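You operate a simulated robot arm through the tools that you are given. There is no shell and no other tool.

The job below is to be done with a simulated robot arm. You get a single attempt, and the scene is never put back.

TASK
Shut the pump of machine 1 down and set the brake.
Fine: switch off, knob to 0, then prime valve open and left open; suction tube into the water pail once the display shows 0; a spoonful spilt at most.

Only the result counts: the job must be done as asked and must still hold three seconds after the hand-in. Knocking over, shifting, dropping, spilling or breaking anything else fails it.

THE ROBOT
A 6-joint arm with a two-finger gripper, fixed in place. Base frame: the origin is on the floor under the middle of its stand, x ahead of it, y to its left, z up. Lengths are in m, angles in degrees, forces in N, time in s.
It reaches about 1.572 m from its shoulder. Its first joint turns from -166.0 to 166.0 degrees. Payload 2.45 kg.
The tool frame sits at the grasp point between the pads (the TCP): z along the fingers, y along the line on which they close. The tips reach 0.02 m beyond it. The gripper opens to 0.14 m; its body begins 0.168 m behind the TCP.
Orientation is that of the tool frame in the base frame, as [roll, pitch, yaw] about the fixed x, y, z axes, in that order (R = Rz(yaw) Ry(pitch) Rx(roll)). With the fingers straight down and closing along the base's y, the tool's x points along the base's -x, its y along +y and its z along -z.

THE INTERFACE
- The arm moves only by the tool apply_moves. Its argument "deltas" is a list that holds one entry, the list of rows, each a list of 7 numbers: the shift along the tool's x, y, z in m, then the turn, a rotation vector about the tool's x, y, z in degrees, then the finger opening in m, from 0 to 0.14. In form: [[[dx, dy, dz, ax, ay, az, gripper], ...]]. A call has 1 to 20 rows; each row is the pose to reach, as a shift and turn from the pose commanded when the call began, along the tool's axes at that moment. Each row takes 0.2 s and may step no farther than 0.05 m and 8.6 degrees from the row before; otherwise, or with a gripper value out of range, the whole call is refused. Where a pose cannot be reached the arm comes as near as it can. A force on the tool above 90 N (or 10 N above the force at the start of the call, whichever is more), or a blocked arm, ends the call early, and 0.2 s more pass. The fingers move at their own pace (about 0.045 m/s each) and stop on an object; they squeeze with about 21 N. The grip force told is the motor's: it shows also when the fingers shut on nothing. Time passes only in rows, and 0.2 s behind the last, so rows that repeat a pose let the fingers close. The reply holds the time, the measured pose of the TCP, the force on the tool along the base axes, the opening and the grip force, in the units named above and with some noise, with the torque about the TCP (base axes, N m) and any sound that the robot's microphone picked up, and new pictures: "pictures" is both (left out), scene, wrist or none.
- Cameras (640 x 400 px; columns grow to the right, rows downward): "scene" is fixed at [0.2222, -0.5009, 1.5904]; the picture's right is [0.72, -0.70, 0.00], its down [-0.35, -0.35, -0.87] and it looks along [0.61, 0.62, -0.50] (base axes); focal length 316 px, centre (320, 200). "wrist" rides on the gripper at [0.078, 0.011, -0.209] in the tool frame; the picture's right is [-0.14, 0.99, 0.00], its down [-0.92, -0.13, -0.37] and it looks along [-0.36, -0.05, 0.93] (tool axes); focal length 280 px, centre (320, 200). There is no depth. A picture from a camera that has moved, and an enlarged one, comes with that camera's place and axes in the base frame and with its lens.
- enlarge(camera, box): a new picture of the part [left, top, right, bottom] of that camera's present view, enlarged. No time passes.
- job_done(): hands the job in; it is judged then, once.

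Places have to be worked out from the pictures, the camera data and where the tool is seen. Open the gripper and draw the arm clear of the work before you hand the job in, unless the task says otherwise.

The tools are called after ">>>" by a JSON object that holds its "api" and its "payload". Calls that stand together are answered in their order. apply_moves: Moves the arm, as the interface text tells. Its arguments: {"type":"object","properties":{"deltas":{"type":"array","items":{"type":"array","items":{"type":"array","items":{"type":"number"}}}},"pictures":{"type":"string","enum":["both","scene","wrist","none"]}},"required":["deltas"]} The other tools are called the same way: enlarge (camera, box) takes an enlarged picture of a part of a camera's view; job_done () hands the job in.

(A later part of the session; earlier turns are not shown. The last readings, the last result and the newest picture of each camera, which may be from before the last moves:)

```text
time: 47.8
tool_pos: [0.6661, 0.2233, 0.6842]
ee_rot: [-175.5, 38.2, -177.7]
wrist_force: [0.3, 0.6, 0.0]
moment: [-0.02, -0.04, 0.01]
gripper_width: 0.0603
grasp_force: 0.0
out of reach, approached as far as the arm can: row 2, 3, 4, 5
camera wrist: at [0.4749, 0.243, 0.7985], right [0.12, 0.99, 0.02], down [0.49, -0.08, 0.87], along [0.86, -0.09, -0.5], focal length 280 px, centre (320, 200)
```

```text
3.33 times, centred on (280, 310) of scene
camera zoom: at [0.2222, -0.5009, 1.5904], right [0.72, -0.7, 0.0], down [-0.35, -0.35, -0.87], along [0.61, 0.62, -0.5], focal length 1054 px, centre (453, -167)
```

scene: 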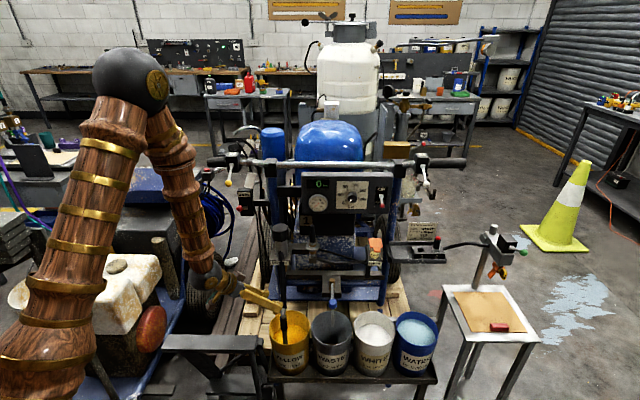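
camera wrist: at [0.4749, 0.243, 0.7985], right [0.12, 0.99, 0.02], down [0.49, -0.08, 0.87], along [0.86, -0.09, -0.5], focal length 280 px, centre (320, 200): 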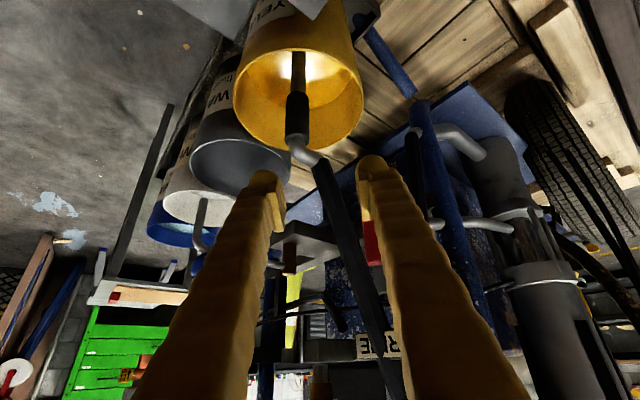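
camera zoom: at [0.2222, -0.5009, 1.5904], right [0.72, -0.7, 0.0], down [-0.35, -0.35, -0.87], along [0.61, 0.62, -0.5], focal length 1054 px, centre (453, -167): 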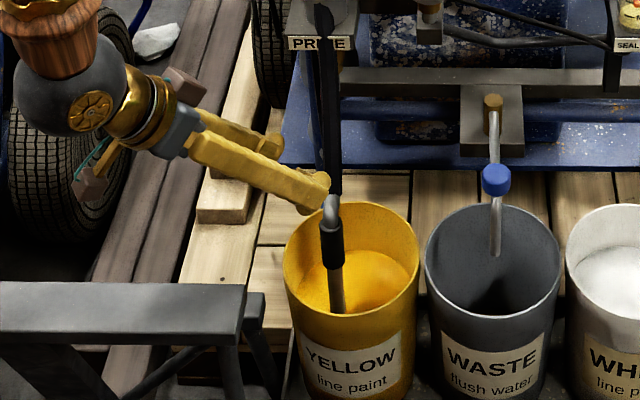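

The arm is too folded for a 40° tilt this low. I'll raise 0.1 m and reduce the tilt to 20°, which moves the wrist away from the base.

>>> {"api": "apply_moves", "payload": {"deltas": [[[-0.0161, 0, -0.0192, 0, 5, 0, 0.06], [-0.0322, 0, -0.0383, 0, 10, 0, 0.06], [-0.0482, 0, -0.0575, 0, 15, 0, 0.06], [-0.0643, 0, -0.0766, 0, 20, 0, 0.06]]], "pictures": "wrist"}}

```text
time: 48.8
tool_pos: [0.6935, 0.2246, 0.7917]
ee_rot: [-172.9, 22.1, -172.8]
wrist_force: [-2.5, -0.1, -1.3]
moment: [-0.11, -0.41, 0.01]
gripper_width: 0.0601
grasp_force: 0.0
camera wrist: at [0.5387, 0.2423, 0.9531], right [0.05, 1.0, -0.06], down [0.71, 0.01, 0.7], along [0.7, -0.08, -0.71], focal length 280 px, centre (320, 200)
```

wrist: 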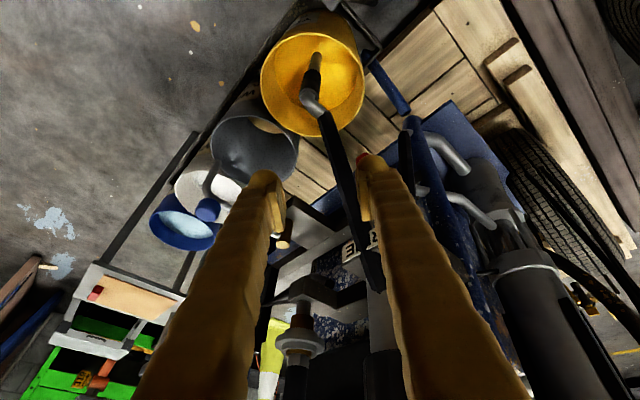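

There's a slight torque, probably a finger brushing the top of the hose. I'll back away from the machine while turning the heading to 45°, so the fingers straddle the sleeve with the hose passing between them.

>>> {"api": "apply_moves", "payload": {"deltas": [[[0.015, -0.02, -0.007, 0, 0, 0, 0.06], [0.0274, -0.038, -0.012, -4.1, 0, -7.1, 0.06], [0.0444, -0.0616, -0.0195, -8.2, -0.1, -14.2, 0.06], [0.0444, -0.0616, -0.0195, -12.2, -0.1, -21.2, 0.06], [0.0444, -0.0616, -0.0195, -16.3, -0.2, -28.3, 0.06], [0.0444, -0.0616, -0.0195, -20.4, -0.2, -35.4, 0.06]]], "pictures": "both"}}

>>> {"api": "enlarge", "payload": {"camera": "wrist", "box": [220, 40, 420, 220]}}

>>> {"api": "enlarge", "payload": {"camera": "scene", "box": [220, 220, 360, 370]}}

```text
time: 50.1
tool_pos: [0.6208, 0.1669, 0.7891]
ee_rot: [168.4, 15.6, -164.0]
wrist_force: [0.6, 0.2, 0.2]
moment: [-0.17, 0.14, 0.1]
gripper_width: 0.06
grasp_force: 0.1
camera wrist: at [0.5028, 0.1011, 0.9683], right [-0.19, 0.95, 0.23], down [0.82, 0.03, 0.57], along [0.54, 0.3, -0.79], focal length 280 px, centre (320, 200)
```

scene: 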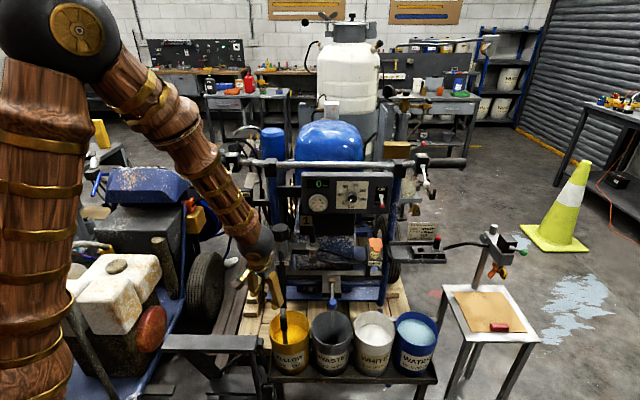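
wrist: 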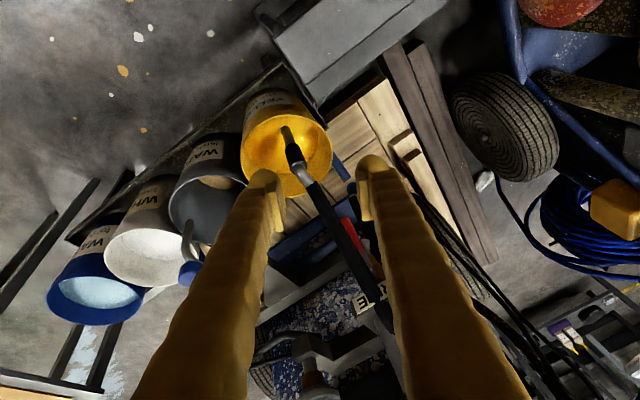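

```text
2.22 times, centred on (320, 130) of wrist
camera zoom: at [0.5028, 0.1011, 0.9683], right [-0.19, 0.95, 0.23], down [0.82, 0.03, 0.57], along [0.54, 0.3, -0.79], focal length 623 px, centre (320, 356)
```

zoom: 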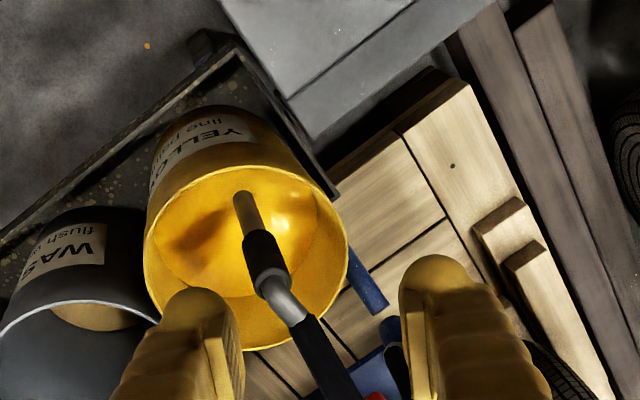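

```text
2.67 times, centred on (290, 295) of scene
camera zoom: at [0.2222, -0.5009, 1.5904], right [0.72, -0.7, 0.0], down [-0.35, -0.35, -0.87], along [0.61, 0.62, -0.5], focal length 843 px, centre (400, -53)
```

zoom: 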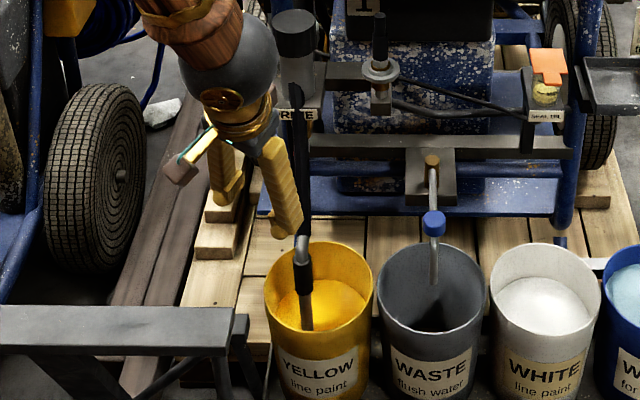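

The pose is still settling: the readings differ from the command and show a residual torque. I'll hold still for a moment and re-read.

>>> {"api": "apply_moves", "payload": {"deltas": [[[0, 0, 0, 0, 0, 0, 0.06], [0, 0, 0, 0, 0, 0, 0.06], [0, 0, 0, 0, 0, 0, 0.06]]], "pictures": "both"}}

```text
time: 51.0
tool_pos: [0.6223, 0.1689, 0.7905]
ee_rot: [175.0, 19.0, -142.0]
wrist_force: [0.0, -0.6, 0.1]
moment: [0.02, 0.01, 0.01]
gripper_width: 0.0603
grasp_force: 0.1
camera wrist: at [0.5136, 0.0753, 0.9629], right [-0.53, 0.84, 0.13], down [0.69, 0.34, 0.64], along [0.49, 0.42, -0.76], focal length 280 px, centre (320, 200)
```

scene: 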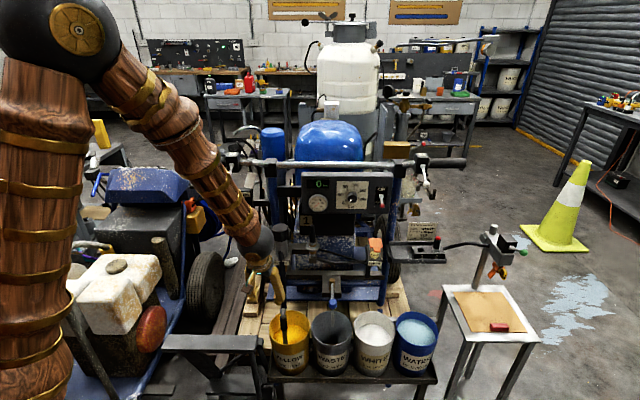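
wrist: 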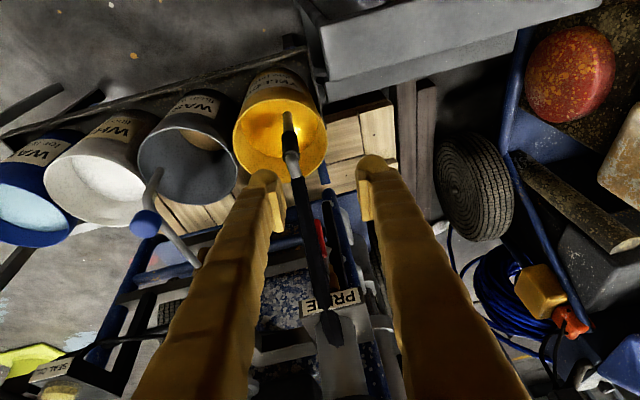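

Now settled, with the hose passing between the fingers. I'll correct the small heading error and move to the pre-grasp point 0.15 m back from the sleeve along the tool axis.

>>> {"api": "apply_moves", "payload": {"deltas": [[[0.0008, -0.0108, 0.0239, 0.7, -0.2, -1.65, 0.06], [0.0016, -0.0216, 0.0478, 1.3, -0.35, -3.3, 0.06], [0.0023, -0.0323, 0.0716, 2.0, -0.5, -5, 0.06], [0.0031, -0.0431, 0.0955, 2.65, -0.7, -6.6, 0.06], [0.0031, -0.0431, 0.0955, 2.65, -0.7, -6.6, 0.06], [0.0031, -0.0431, 0.0955, 2.65, -0.7, -6.6, 0.06]]], "pictures": "both"}}

>>> {"api": "enlarge", "payload": {"camera": "wrist", "box": [220, 40, 420, 220]}}

>>> {"api": "enlarge", "payload": {"camera": "scene", "box": [220, 240, 340, 370]}}

```text
time: 52.4
tool_pos: [0.6655, 0.1596, 0.6957]
ee_rot: [179.8, 20.0, -135.1]
wrist_force: [0.1, 0.2, -0.1]
moment: [0.05, -0.01, 0.01]
gripper_width: 0.06
grasp_force: 0.1
camera wrist: at [0.5549, 0.0648, 0.8661], right [-0.61, 0.79, 0.05], down [0.61, 0.43, 0.66], along [0.5, 0.43, -0.75], focal length 280 px, centre (320, 200)
```

scene: 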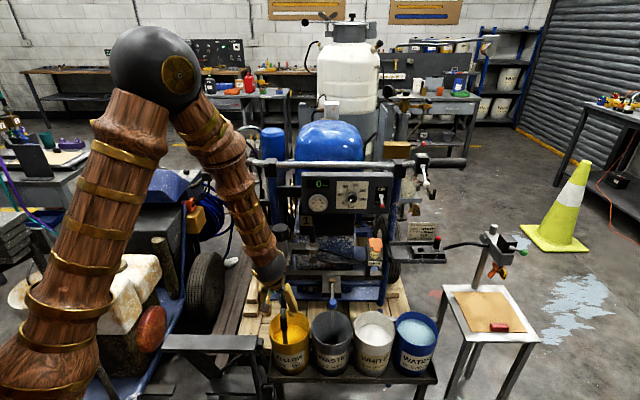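
wrist: 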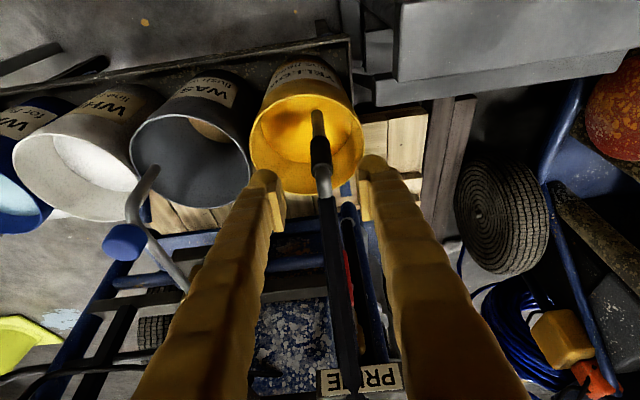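

```text
2.22 times, centred on (320, 130) of wrist
camera zoom: at [0.5549, 0.0648, 0.8661], right [-0.61, 0.79, 0.05], down [0.61, 0.43, 0.66], along [0.5, 0.43, -0.75], focal length 623 px, centre (320, 356)
```

zoom: 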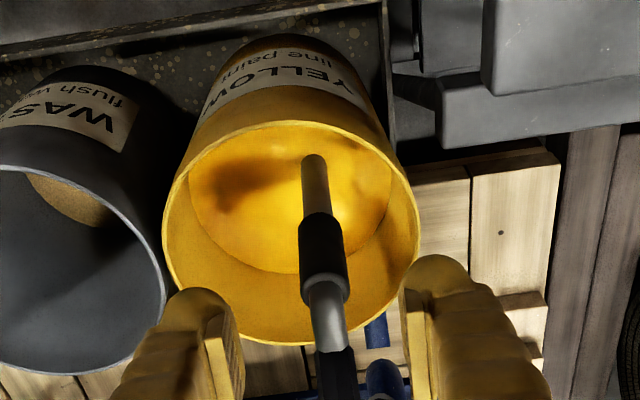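

```text
3.08 times, centred on (280, 305) of scene
camera zoom: at [0.2222, -0.5009, 1.5904], right [0.72, -0.7, 0.0], down [-0.35, -0.35, -0.87], along [0.61, 0.62, -0.5], focal length 973 px, centre (443, -123)
```

zoom: 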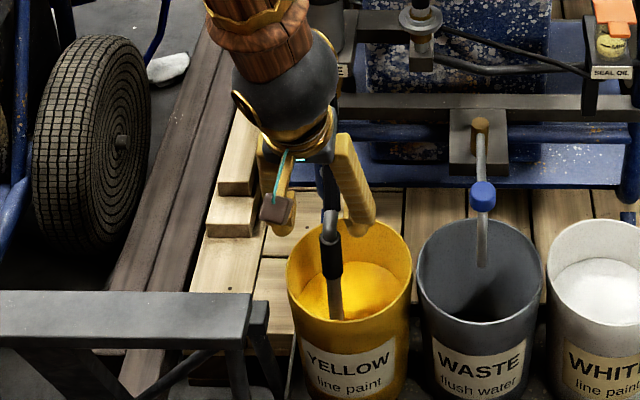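

The sleeve is centred between the fingers. I'll advance 0.15 m along the tool axis, then close on the sleeve.

>>> {"api": "apply_moves", "payload": {"deltas": [[[0, 0, 0.04, 0, 0, 0, 0.06], [0, 0, 0.08, 0, 0, 0, 0.06], [0, 0, 0.115, 0, 0, 0, 0.06], [0, 0, 0.15, 0, 0, 0, 0.06], [0, 0, 0.15, 0, 0, 0, 0.06]]], "pictures": "both"}}

>>> {"api": "enlarge", "payload": {"camera": "wrist", "box": [220, 60, 420, 260]}}

>>> {"api": "enlarge", "payload": {"camera": "scene", "box": [220, 240, 340, 370]}}

```text
time: 53.5
tool_pos: [0.7023, 0.1954, 0.5547]
ee_rot: [179.8, 20.0, -135.1]
wrist_force: [0.3, 0.0, -1.1]
moment: [-0.01, 0.01, 0.01]
gripper_width: 0.0599
grasp_force: 0.1
camera wrist: at [0.5912, 0.1009, 0.7248], right [-0.61, 0.79, 0.05], down [0.61, 0.43, 0.66], along [0.5, 0.43, -0.75], focal length 280 px, centre (320, 200)
```

scene: 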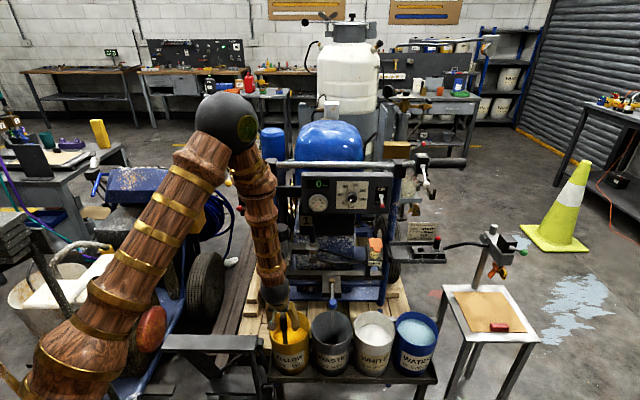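
wrist: 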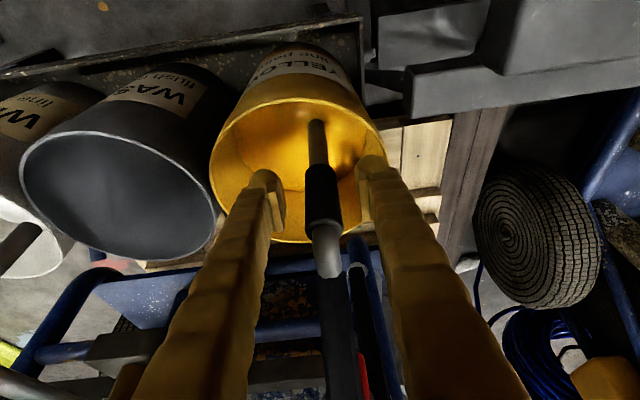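

```text
2.00 times, centred on (320, 160) of wrist
camera zoom: at [0.5912, 0.1009, 0.7248], right [-0.61, 0.79, 0.05], down [0.61, 0.43, 0.66], along [0.5, 0.43, -0.75], focal length 561 px, centre (320, 280)
```

zoom: 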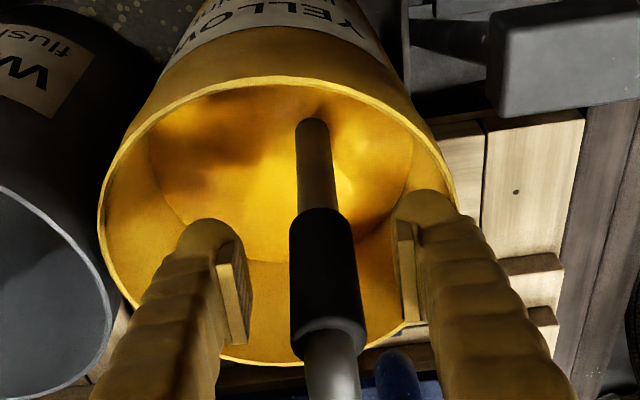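

```text
3.08 times, centred on (280, 305) of scene
camera zoom: at [0.2222, -0.5009, 1.5904], right [0.72, -0.7, 0.0], down [-0.35, -0.35, -0.87], along [0.61, 0.62, -0.5], focal length 973 px, centre (443, -123)
```

zoom: 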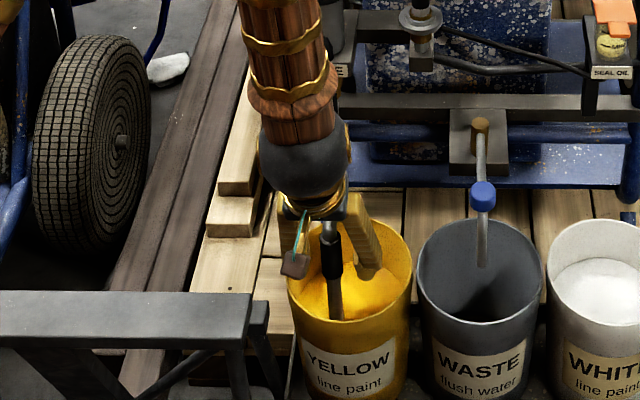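

The sleeve is well centred between the pads with no contact. I'll close on it and check the grip before lifting.

>>> {"api": "apply_moves", "payload": {"deltas": [[[0, 0, 0, 0, 0, 0, 0.03], [0, 0, 0, 0, 0, 0, 0.0], [0, 0, 0, 0, 0, 0, 0.0], [0, 0, 0, 0, 0, 0, 0.0]]], "pictures": "wrist"}}

>>> {"api": "enlarge", "payload": {"camera": "wrist", "box": [220, 60, 420, 260]}}

```text
time: 54.5
tool_pos: [0.702, 0.1952, 0.5548]
ee_rot: [179.9, 20.0, -135.2]
wrist_force: [0.3, -0.4, -0.8]
moment: [0.04, 0.02, -0.01]
gripper_width: 0.0257
grasp_force: 20.0
camera wrist: at [0.5912, 0.1008, 0.7251], right [-0.61, 0.79, 0.05], down [0.61, 0.43, 0.66], along [0.5, 0.43, -0.75], focal length 280 px, centre (320, 200)
```

wrist: 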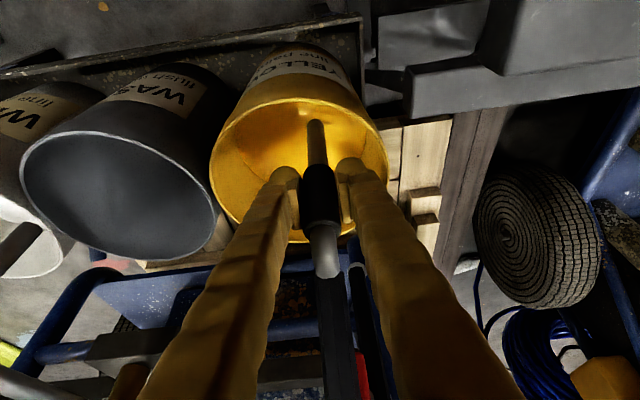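

```text
2.00 times, centred on (320, 160) of wrist
camera zoom: at [0.5912, 0.1008, 0.7251], right [-0.61, 0.79, 0.05], down [0.61, 0.43, 0.66], along [0.5, 0.43, -0.75], focal length 561 px, centre (320, 280)
```

zoom: 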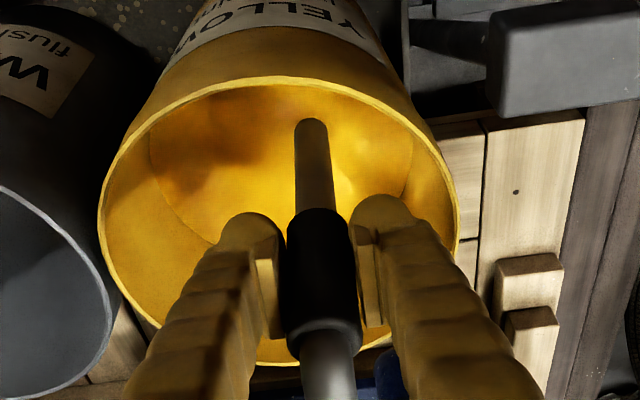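

The sleeve is gripped (0.0257 m). I'll lift 0.12 m straight up and watch how the hose and force respond.

>>> {"api": "apply_moves", "payload": {"deltas": [[[-0.0068, 0, -0.0188, 0, 0, 0, 0], [-0.0137, 0, -0.0376, 0, 0, 0, 0], [-0.0205, 0, -0.0564, 0, 0, 0, 0], [-0.0274, 0, -0.0752, 0, 0, 0, 0], [-0.0342, 0, -0.094, 0, 0, 0, 0], [-0.041, 0, -0.1128, 0, 0, 0, 0]]], "pictures": "both"}}

>>> {"api": "enlarge", "payload": {"camera": "scene", "box": [220, 220, 360, 370]}}

>>> {"api": "enlarge", "payload": {"camera": "wrist", "box": [220, 40, 420, 260]}}

```text
time: 56.0
tool_pos: [0.7012, 0.1954, 0.6748]
ee_rot: [179.9, 20.0, -135.1]
wrist_force: [0.0, 0.1, -5.3]
moment: [0.0, 0.03, -0.02]
gripper_width: 0.0258
grasp_force: 21.3
camera wrist: at [0.5912, 0.1005, 0.8452], right [-0.61, 0.79, 0.05], down [0.61, 0.43, 0.66], along [0.5, 0.43, -0.75], focal length 280 px, centre (320, 200)
```

scene: 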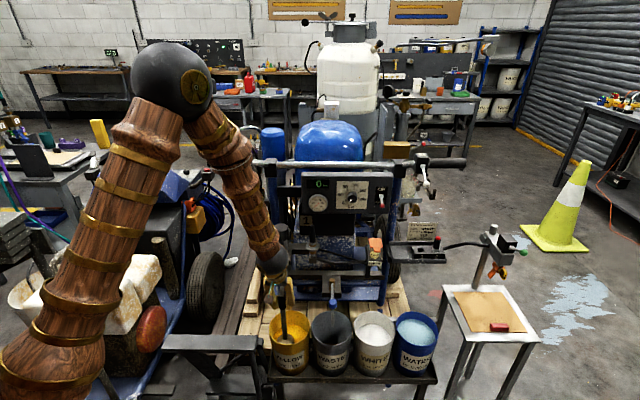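
wrist: 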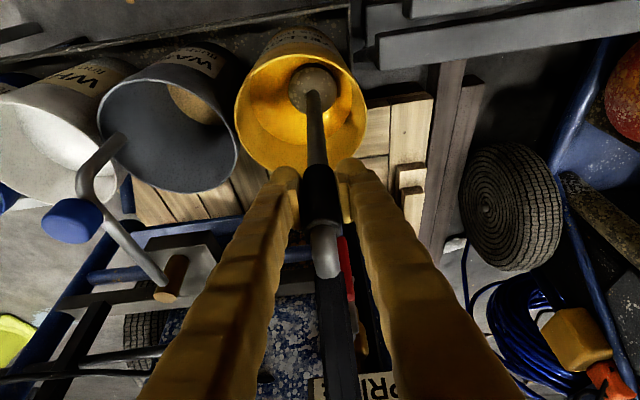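

```text
2.67 times, centred on (290, 295) of scene
camera zoom: at [0.2222, -0.5009, 1.5904], right [0.72, -0.7, 0.0], down [-0.35, -0.35, -0.87], along [0.61, 0.62, -0.5], focal length 843 px, centre (400, -53)
```

zoom: 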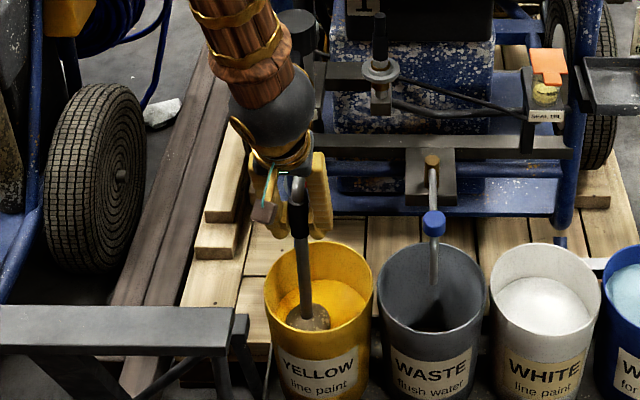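

```text
1.82 times, centred on (320, 150) of wrist
camera zoom: at [0.5912, 0.1005, 0.8452], right [-0.61, 0.79, 0.05], down [0.61, 0.43, 0.66], along [0.5, 0.43, -0.75], focal length 510 px, centre (320, 291)
```

zoom: 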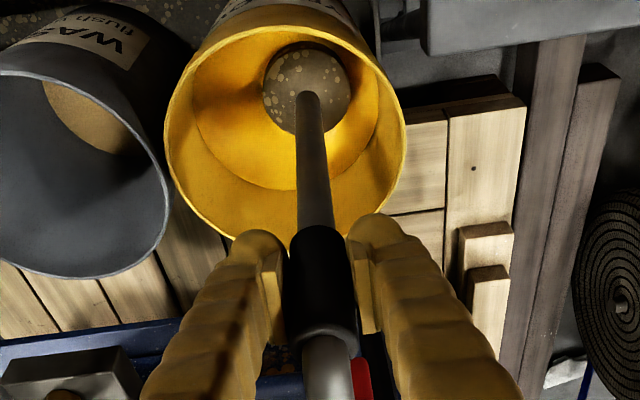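

The tube carries a strainer foot about 0.22 m below the grip. I'll raise it just clear of the paint, still inside the pail, and hold a few seconds so it drips off.

>>> {"api": "apply_moves", "payload": {"deltas": [[[-0.0051, 0, -0.0141, 0, 0, 0, 0], [-0.0103, 0, -0.0282, 0, 0, 0, 0], [-0.0103, 0, -0.0282, 0, 0, 0, 0], [-0.0103, 0, -0.0282, 0, 0, 0, 0], [-0.0103, 0, -0.0282, 0, 0, 0, 0], [-0.0103, 0, -0.0282, 0, 0, 0, 0], [-0.0103, 0, -0.0282, 0, 0, 0, 0], [-0.0103, 0, -0.0282, 0, 0, 0, 0], [-0.0103, 0, -0.0282, 0, 0, 0, 0], [-0.0103, 0, -0.0282, 0, 0, 0, 0], [-0.0103, 0, -0.0282, 0, 0, 0, 0], [-0.0103, 0, -0.0282, 0, 0, 0, 0], [-0.0103, 0, -0.0282, 0, 0, 0, 0], [-0.0103, 0, -0.0282, 0, 0, 0, 0], [-0.0103, 0, -0.0282, 0, 0, 0, 0], [-0.0103, 0, -0.0282, 0, 0, 0, 0]]], "pictures": "both"}}

>>> {"api": "enlarge", "payload": {"camera": "scene", "box": [220, 220, 360, 370]}}

>>> {"api": "enlarge", "payload": {"camera": "wrist", "box": [220, 40, 420, 260]}}

```text
time: 59.4
tool_pos: [0.7019, 0.1952, 0.7045]
ee_rot: [179.9, 20.0, -135.1]
wrist_force: [0.0, 0.3, -5.2]
moment: [-0.05, 0.05, 0.04]
gripper_width: 0.0256
grasp_force: 21.0
camera wrist: at [0.5911, 0.1007, 0.8749], right [-0.61, 0.79, 0.05], down [0.61, 0.43, 0.66], along [0.5, 0.43, -0.75], focal length 280 px, centre (320, 200)
```

scene: 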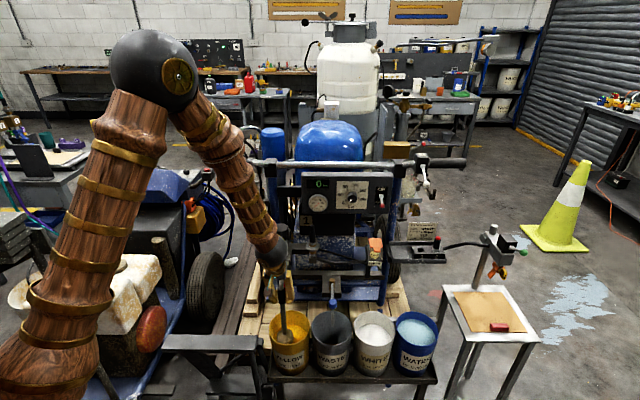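
wrist: 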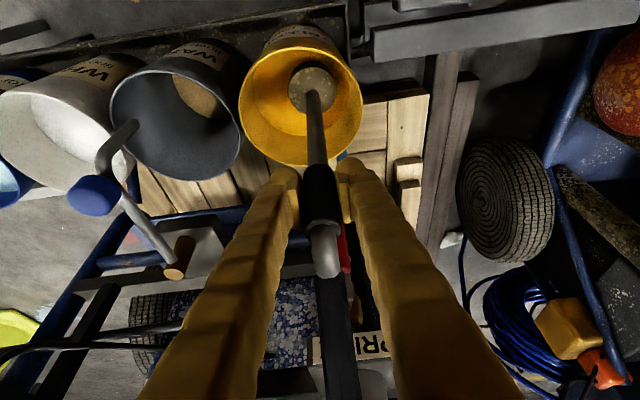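

```text
2.67 times, centred on (290, 295) of scene
camera zoom: at [0.2222, -0.5009, 1.5904], right [0.72, -0.7, 0.0], down [-0.35, -0.35, -0.87], along [0.61, 0.62, -0.5], focal length 843 px, centre (400, -53)
```

zoom: 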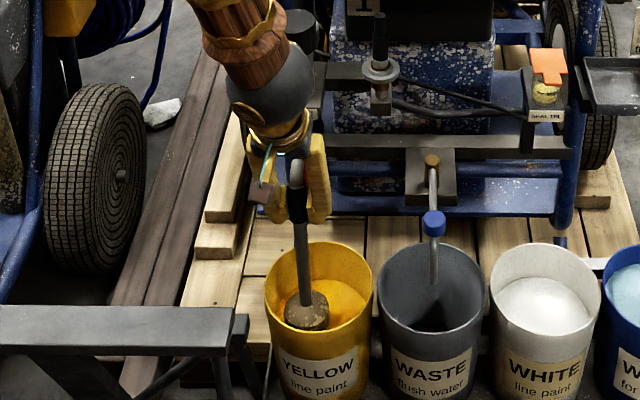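

```text
1.82 times, centred on (320, 150) of wrist
camera zoom: at [0.5911, 0.1007, 0.8749], right [-0.61, 0.79, 0.05], down [0.61, 0.43, 0.66], along [0.5, 0.43, -0.75], focal length 510 px, centre (320, 291)
```

zoom: 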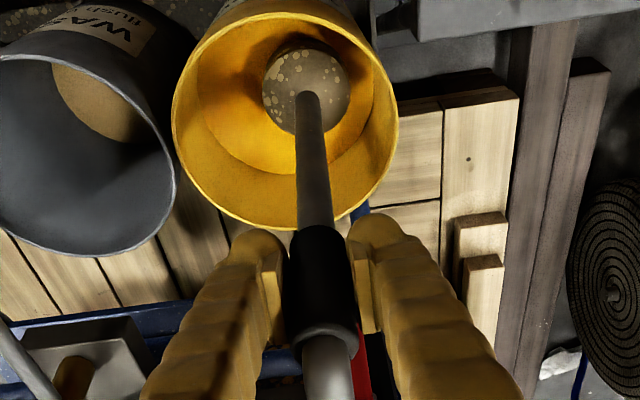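

The strainer is a short cylinder whose bottom is just leaving the paint. I'll lift another 0.03 m and wait again for dripping to stop.

>>> {"api": "apply_moves", "payload": {"deltas": [[[-0.0051, 0, -0.0141, 0, 0, 0, 0], [-0.0103, 0, -0.0282, 0, 0, 0, 0], [-0.0103, 0, -0.0282, 0, 0, 0, 0], [-0.0103, 0, -0.0282, 0, 0, 0, 0], [-0.0103, 0, -0.0282, 0, 0, 0, 0], [-0.0103, 0, -0.0282, 0, 0, 0, 0], [-0.0103, 0, -0.0282, 0, 0, 0, 0], [-0.0103, 0, -0.0282, 0, 0, 0, 0], [-0.0103, 0, -0.0282, 0, 0, 0, 0], [-0.0103, 0, -0.0282, 0, 0, 0, 0], [-0.0103, 0, -0.0282, 0, 0, 0, 0], [-0.0103, 0, -0.0282, 0, 0, 0, 0], [-0.0103, 0, -0.0282, 0, 0, 0, 0], [-0.0103, 0, -0.0282, 0, 0, 0, 0], [-0.0103, 0, -0.0282, 0, 0, 0, 0], [-0.0103, 0, -0.0282, 0, 0, 0, 0], [-0.0103, 0, -0.0282, 0, 0, 0, 0], [-0.0103, 0, -0.0282, 0, 0, 0, 0], [-0.0103, 0, -0.0282, 0, 0, 0, 0], [-0.0103, 0, -0.0282, 0, 0, 0, 0]]], "pictures": "both"}}

>>> {"api": "enlarge", "payload": {"camera": "scene", "box": [240, 250, 340, 350]}}

>>> {"api": "enlarge", "payload": {"camera": "wrist", "box": [220, 20, 420, 180]}}

```text
time: 63.5
tool_pos: [0.702, 0.1958, 0.7352]
ee_rot: [179.9, 19.9, -135.2]
wrist_force: [0.3, 0.5, -5.3]
moment: [0.01, -0.02, -0.03]
gripper_width: 0.0258
grasp_force: 20.7
camera wrist: at [0.5913, 0.1008, 0.9051], right [-0.61, 0.79, 0.05], down [0.61, 0.43, 0.66], along [0.5, 0.43, -0.75], focal length 280 px, centre (320, 200)
```

scene: 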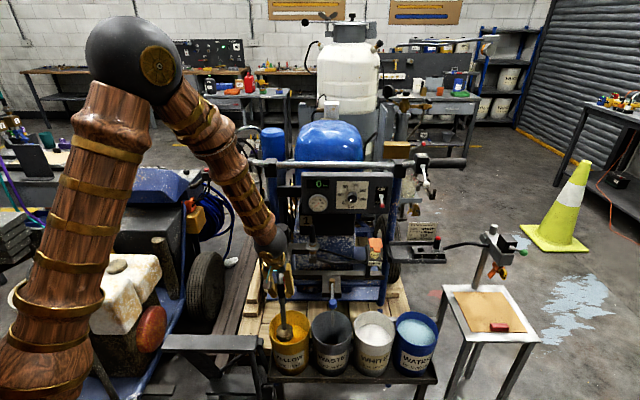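
wrist: 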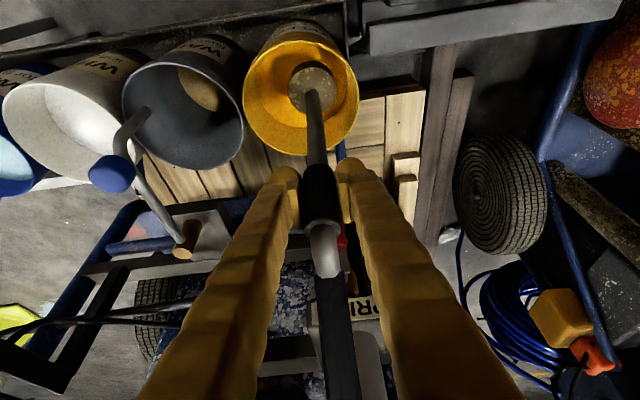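

```text
4.00 times, centred on (290, 300) of scene
camera zoom: at [0.2222, -0.5009, 1.5904], right [0.72, -0.7, 0.0], down [-0.35, -0.35, -0.87], along [0.61, 0.62, -0.5], focal length 1265 px, centre (440, -200)
```

zoom: 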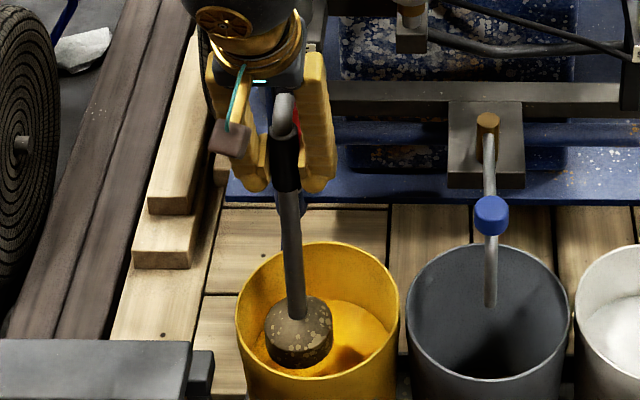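

```text
2.50 times, centred on (320, 100) of wrist
camera zoom: at [0.5913, 0.1008, 0.9051], right [-0.61, 0.79, 0.05], down [0.61, 0.43, 0.66], along [0.5, 0.43, -0.75], focal length 701 px, centre (320, 450)
```

zoom: 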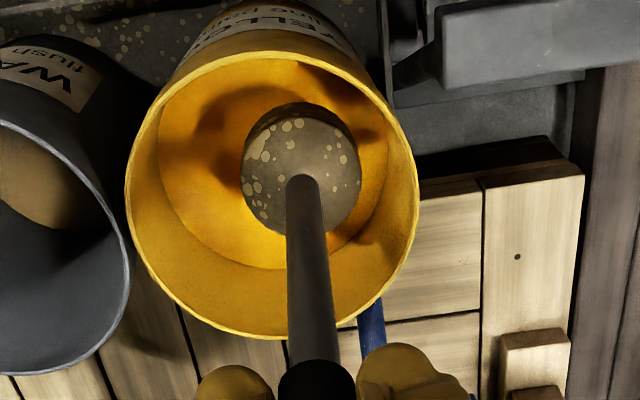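

The strainer is clear of the paint and no drips are visible. I'll lift to about z=0.98 so that the strainer bottom (0.245 m below the grip) clears the waste drain pipe with its blue cap at z≈0.70.

>>> {"api": "apply_moves", "payload": {"deltas": [[[-0.0105, 0, -0.0288, 0, 0, 0, 0], [-0.021, 0, -0.0576, 0, 0, 0, 0], [-0.0314, 0, -0.0863, 0, 0, 0, 0], [-0.0419, 0, -0.1151, 0, 0, 0, 0], [-0.0524, 0, -0.1439, 0, 0, 0, 0], [-0.0629, 0, -0.1727, 0, 0, 0, 0], [-0.0733, 0, -0.2014, 0, 0, 0, 0], [-0.0838, 0, -0.2302, 0, 0, 0, 0], [-0.0838, 0, -0.2302, 0, 0, 0, 0]]], "pictures": "both"}}

>>> {"api": "enlarge", "payload": {"camera": "scene", "box": [220, 160, 420, 320]}}

```text
time: 65.5
tool_pos: [0.7035, 0.1945, 0.9782]
ee_rot: [179.9, 20.0, -135.1]
wrist_force: [0.3, -0.4, -5.3]
moment: [-0.01, 0.01, 0.01]
gripper_width: 0.0256
grasp_force: 21.1
camera wrist: at [0.5922, 0.1, 1.1499], right [-0.61, 0.79, 0.05], down [0.62, 0.43, 0.66], along [0.5, 0.43, -0.75], focal length 280 px, centre (320, 200)
```

scene: 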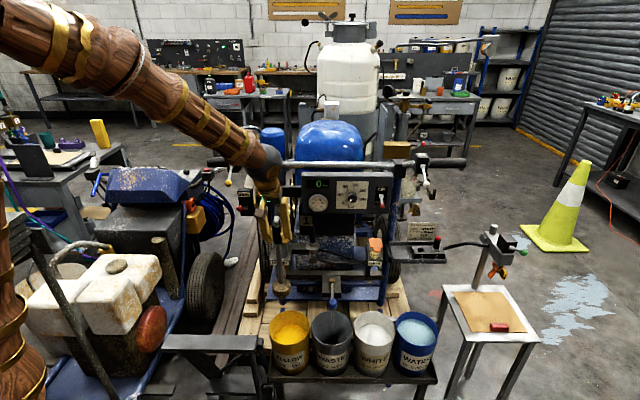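
wrist: 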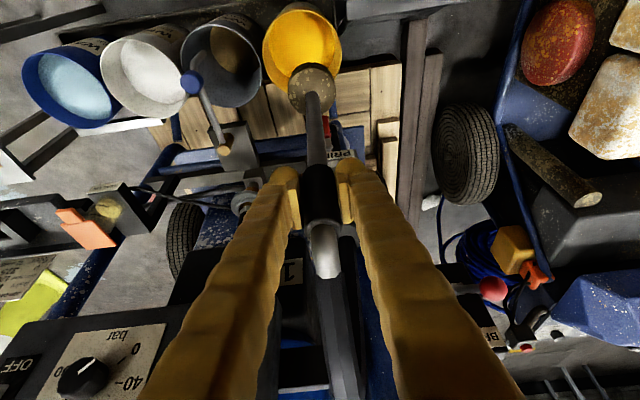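

```text
2.50 times, centred on (320, 240) of scene
camera zoom: at [0.2222, -0.5009, 1.5904], right [0.72, -0.7, 0.0], down [-0.35, -0.35, -0.87], along [0.61, 0.62, -0.5], focal length 790 px, centre (320, 100)
```

zoom: 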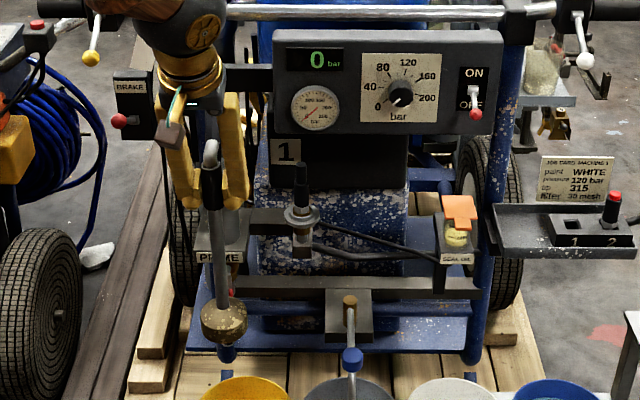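

The tube hangs clear and the machine is undisturbed. I'll now carry it sideways across the pails to above the water pail (û≈0.884) at this height.

>>> {"api": "apply_moves", "payload": {"deltas": [[[0.0075, -0.02, -0.0027, 0, 0, 0, 0], [0.0075, -0.06, -0.0027, 0, 0, 0, 0], [0.0075, -0.1, -0.0027, 0, 0, 0, 0], [0.0075, -0.14, -0.0027, 0, 0, 0, 0], [0.0075, -0.18, -0.0027, 0, 0, 0, 0], [0.0075, -0.22, -0.0027, 0, 0, 0, 0], [0.0075, -0.26, -0.0027, 0, 0, 0, 0], [0.0075, -0.3, -0.0027, 0, 0, 0, 0], [0.0075, -0.34, -0.0027, 0, 0, 0, 0], [0.0075, -0.38, -0.0027, 0, 0, 0, 0], [0.0075, -0.42, -0.0027, 0, 0, 0, 0], [0.0075, -0.46, -0.0027, 0, 0, 0, 0], [0.0075, -0.5, -0.0027, 0, 0, 0, 0], [0.0075, -0.526, -0.0027, 0, 0, 0, 0], [0.0075, -0.526, -0.0027, 0, 0, 0, 0]]], "pictures": "both"}}

>>> {"api": "enlarge", "payload": {"camera": "scene", "box": [260, 180, 460, 390]}}

>>> {"api": "enlarge", "payload": {"camera": "wrist", "box": [220, 0, 420, 160]}}

```text
time: 68.8
tool_pos: [1.0688, -0.1825, 0.9804]
ee_rot: [179.9, 19.9, -135.1]
wrist_force: [-0.7, -0.1, -5.0]
moment: [0.0, 0.01, 0.04]
gripper_width: 0.0259
grasp_force: 20.8
camera wrist: at [0.9573, -0.2778, 1.149], right [-0.61, 0.79, 0.05], down [0.61, 0.43, 0.66], along [0.5, 0.43, -0.75], focal length 280 px, centre (320, 200)
```

scene: 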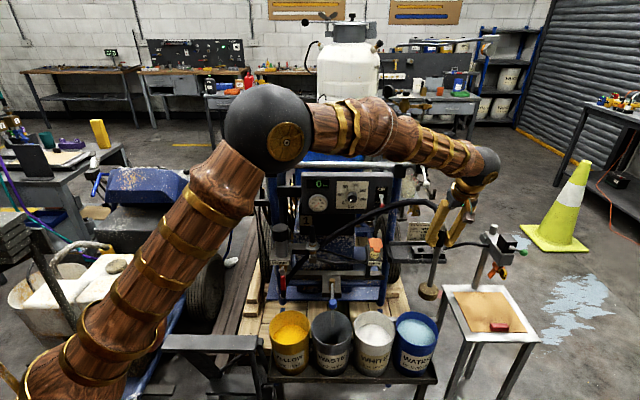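
wrist: 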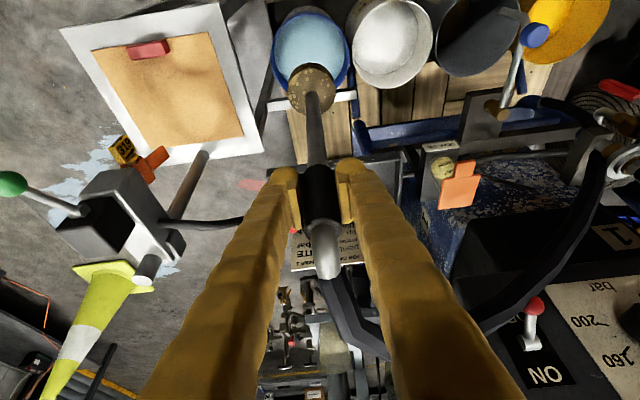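

```text
1.90 times, centred on (360, 285) of scene
camera zoom: at [0.2222, -0.5009, 1.5904], right [0.72, -0.7, 0.0], down [-0.35, -0.35, -0.87], along [0.61, 0.62, -0.5], focal length 602 px, centre (244, 38)
```

zoom: 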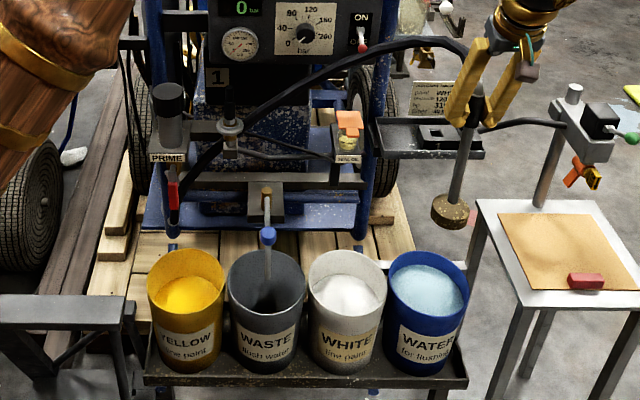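

```text
2.50 times, centred on (320, 80) of wrist
camera zoom: at [0.9573, -0.2778, 1.149], right [-0.61, 0.79, 0.05], down [0.61, 0.43, 0.66], along [0.5, 0.43, -0.75], focal length 701 px, centre (320, 500)
```

zoom: 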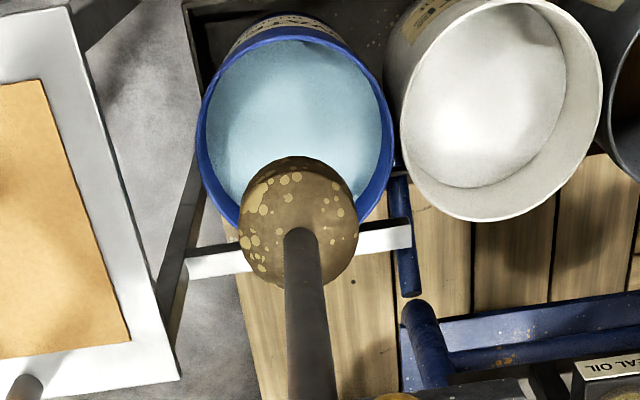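

The tube is over the water pail: its axis is at û≈0.885, n̂≈0.627, and the rim centre at about û≈0.885, n̂≈0.643, so the strainer will fit. I'll lower it 0.38 m straight down, more slowly near the water.

>>> {"api": "apply_moves", "payload": {"deltas": [[[0.0137, 0, 0.0376, 0, 0, 0, 0], [0.0274, 0, 0.0752, 0, 0, 0, 0], [0.041, 0, 0.1128, 0, 0, 0, 0], [0.0547, 0, 0.1504, 0, 0, 0, 0], [0.0684, 0, 0.188, 0, 0, 0, 0], [0.0786, 0, 0.2161, 0, 0, 0, 0], [0.0872, 0, 0.2396, 0, 0, 0, 0], [0.0957, 0, 0.2631, 0, 0, 0, 0], [0.1043, 0, 0.2866, 0, 0, 0, 0], [0.1128, 0, 0.3101, 0, 0, 0, 0]]], "pictures": "both"}}

>>> {"api": "enlarge", "payload": {"camera": "scene", "box": [260, 180, 460, 390]}}

>>> {"api": "enlarge", "payload": {"camera": "wrist", "box": [200, 20, 440, 220]}}

```text
time: 71.0
tool_pos: [1.0684, -0.1826, 0.6492]
ee_rot: [179.9, 20.0, -135.2]
wrist_force: [0.1, -0.2, -4.4]
moment: [-0.03, 0.0, 0.01]
gripper_width: 0.0259
grasp_force: 20.9
camera wrist: at [0.9576, -0.2771, 0.8185], right [-0.61, 0.79, 0.05], down [0.61, 0.43, 0.66], along [0.5, 0.43, -0.75], focal length 280 px, centre (320, 200)
```

scene: 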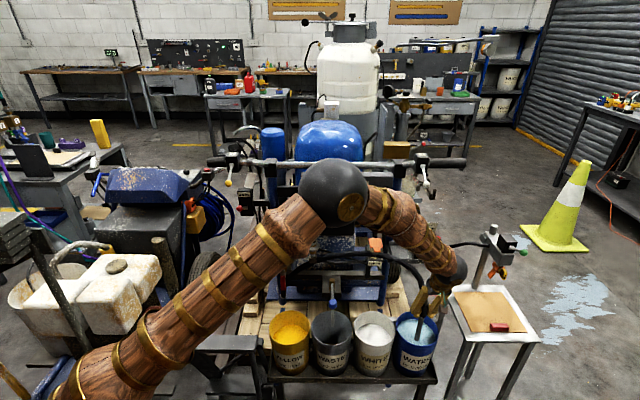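
wrist: 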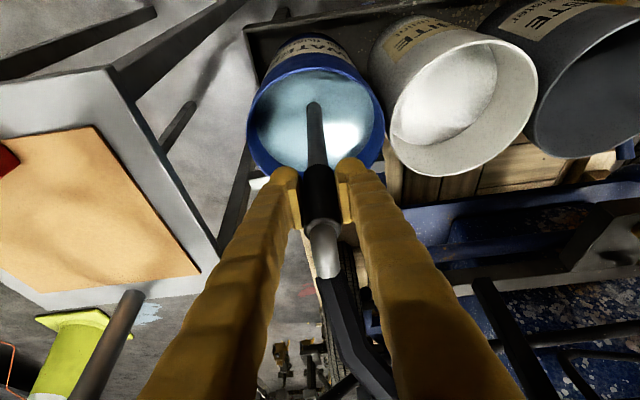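

```text
1.90 times, centred on (360, 285) of scene
camera zoom: at [0.2222, -0.5009, 1.5904], right [0.72, -0.7, 0.0], down [-0.35, -0.35, -0.87], along [0.61, 0.62, -0.5], focal length 602 px, centre (244, 38)
```

zoom: 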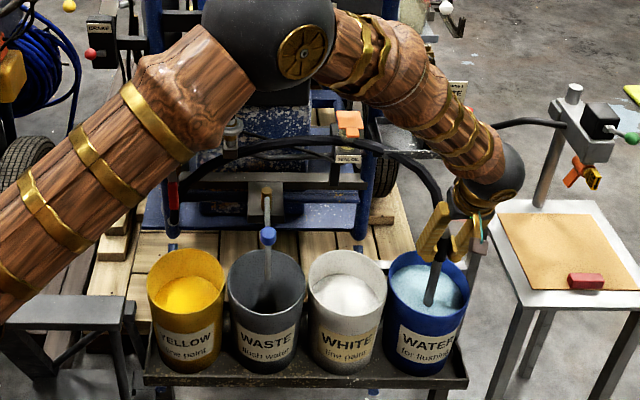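

```text
2.00 times, centred on (320, 120) of wrist
camera zoom: at [0.9576, -0.2771, 0.8185], right [-0.61, 0.79, 0.05], down [0.61, 0.43, 0.66], along [0.5, 0.43, -0.75], focal length 561 px, centre (320, 360)
```

zoom: 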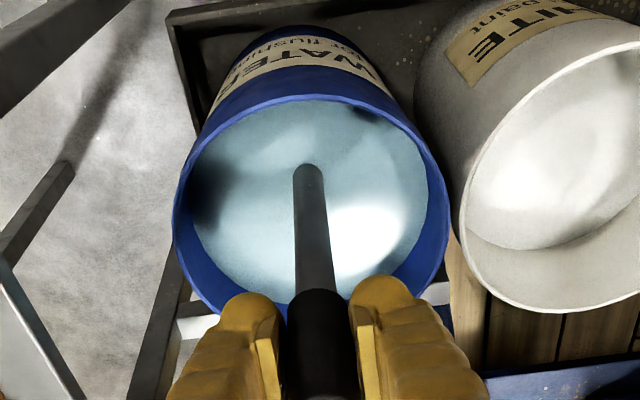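

The strainer is submerged and all is calm. I'll lower another 0.08 m slowly and check for the bottom contact in the vertical force.

>>> {"api": "apply_moves", "payload": {"deltas": [[[0.0068, 0, 0.0188, 0, 0, 0, 0], [0.0137, 0, 0.0376, 0, 0, 0, 0], [0.0205, 0, 0.0564, 0, 0, 0, 0], [0.0257, 0, 0.0705, 0, 0, 0, 0], [0.0274, 0, 0.0752, 0, 0, 0, 0]]], "pictures": "none"}}

>>> {"api": "apply_moves", "payload": {"deltas": [[[0.0014, 0, 0.0038, 0, 0, 0, 0], [0.0027, 0, 0.0075, 0, 0, 0, 0]]], "pictures": "none"}}

```text
time: 72.2
tool_pos: [1.0673, -0.1824, 0.5698]
ee_rot: [179.8, 20.0, -135.2]
wrist_force: [-0.1, 0.2, -5.5]
moment: [-0.04, 0.03, 0.0]
gripper_width: 0.0255
grasp_force: 20.8
```

```text
time: 72.8
tool_pos: [1.0669, -0.1825, 0.5608]
ee_rot: [179.9, 19.9, -135.1]
wrist_force: [-0.3, 0.6, -5.4]
moment: [-0.02, 0.07, -0.01]
gripper_width: 0.0258
grasp_force: 20.7
```

There's no bottom contact yet at z=0.561. I'll continue in small steps.

>>> {"api": "apply_moves", "payload": {"deltas": [[[0.001, 0, 0.0028, 0, 0, 0, 0], [0.0021, 0, 0.0056, 0, 0, 0, 0]]], "pictures": "none"}}

>>> {"api": "apply_moves", "payload": {"deltas": [[[0.001, 0, 0.0028, 0, 0, 0, 0], [0.001, 0, 0.0028, 0, 0, 0, 0]]], "pictures": "both"}}

>>> {"api": "enlarge", "payload": {"camera": "scene", "box": [340, 220, 480, 390]}}

>>> {"api": "enlarge", "payload": {"camera": "wrist", "box": [200, 20, 440, 220]}}

```text
time: 73.3
tool_pos: [1.0686, -0.1832, 0.5564]
ee_rot: [-179.9, 19.9, -135.1]
wrist_force: [-1.5, 1.5, 10.5]
moment: [-0.15, 0.2, 0.02]
gripper_width: 0.0259
grasp_force: 21.1
```

```text
time: 74.0
tool_pos: [1.0682, -0.1822, 0.5536]
ee_rot: [179.8, 20.1, -135.1]
wrist_force: [0.8, 3.4, 18.7]
moment: [0.08, -0.1, 0.0]
gripper_width: 0.0259
grasp_force: 21.4
camera wrist: at [0.957, -0.2774, 0.7224], right [-0.61, 0.79, 0.05], down [0.61, 0.43, 0.66], along [0.5, 0.43, -0.75], focal length 280 px, centre (320, 200)
```

scene: 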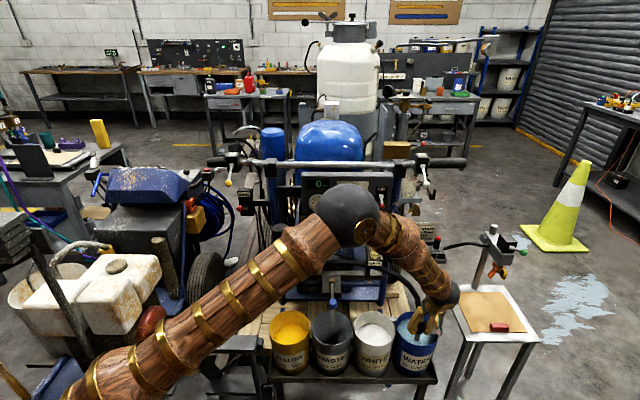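
wrist: 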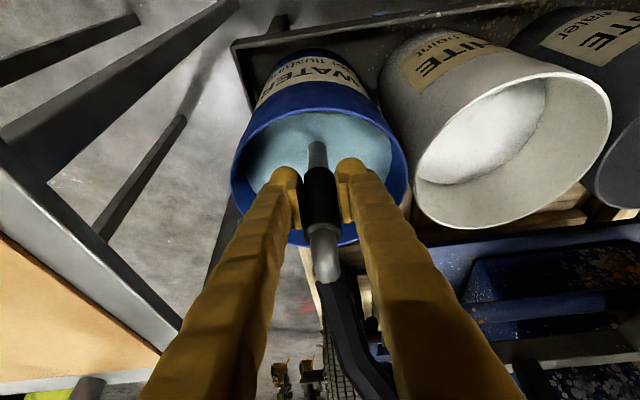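

```text
2.35 times, centred on (410, 305) of scene
camera zoom: at [0.2222, -0.5009, 1.5904], right [0.72, -0.7, 0.0], down [-0.35, -0.35, -0.87], along [0.61, 0.62, -0.5], focal length 744 px, centre (108, -47)
```

zoom: 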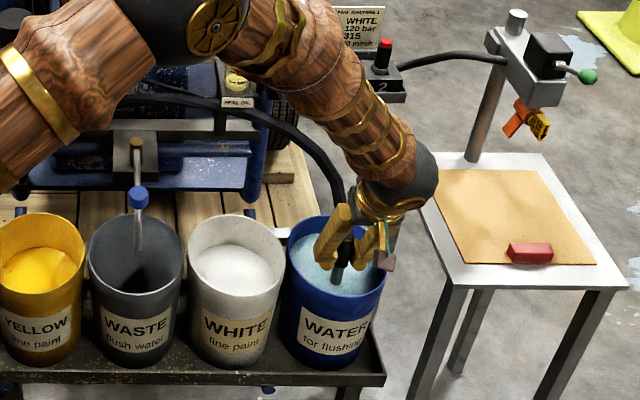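

```text
2.00 times, centred on (320, 120) of wrist
camera zoom: at [0.957, -0.2774, 0.7224], right [-0.61, 0.79, 0.05], down [0.61, 0.43, 0.66], along [0.5, 0.43, -0.75], focal length 561 px, centre (320, 360)
```

zoom: 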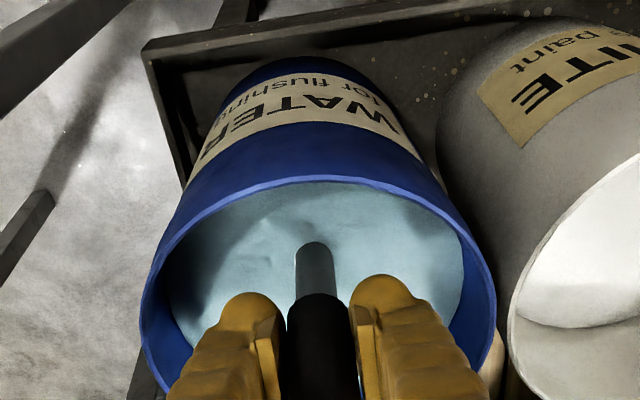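

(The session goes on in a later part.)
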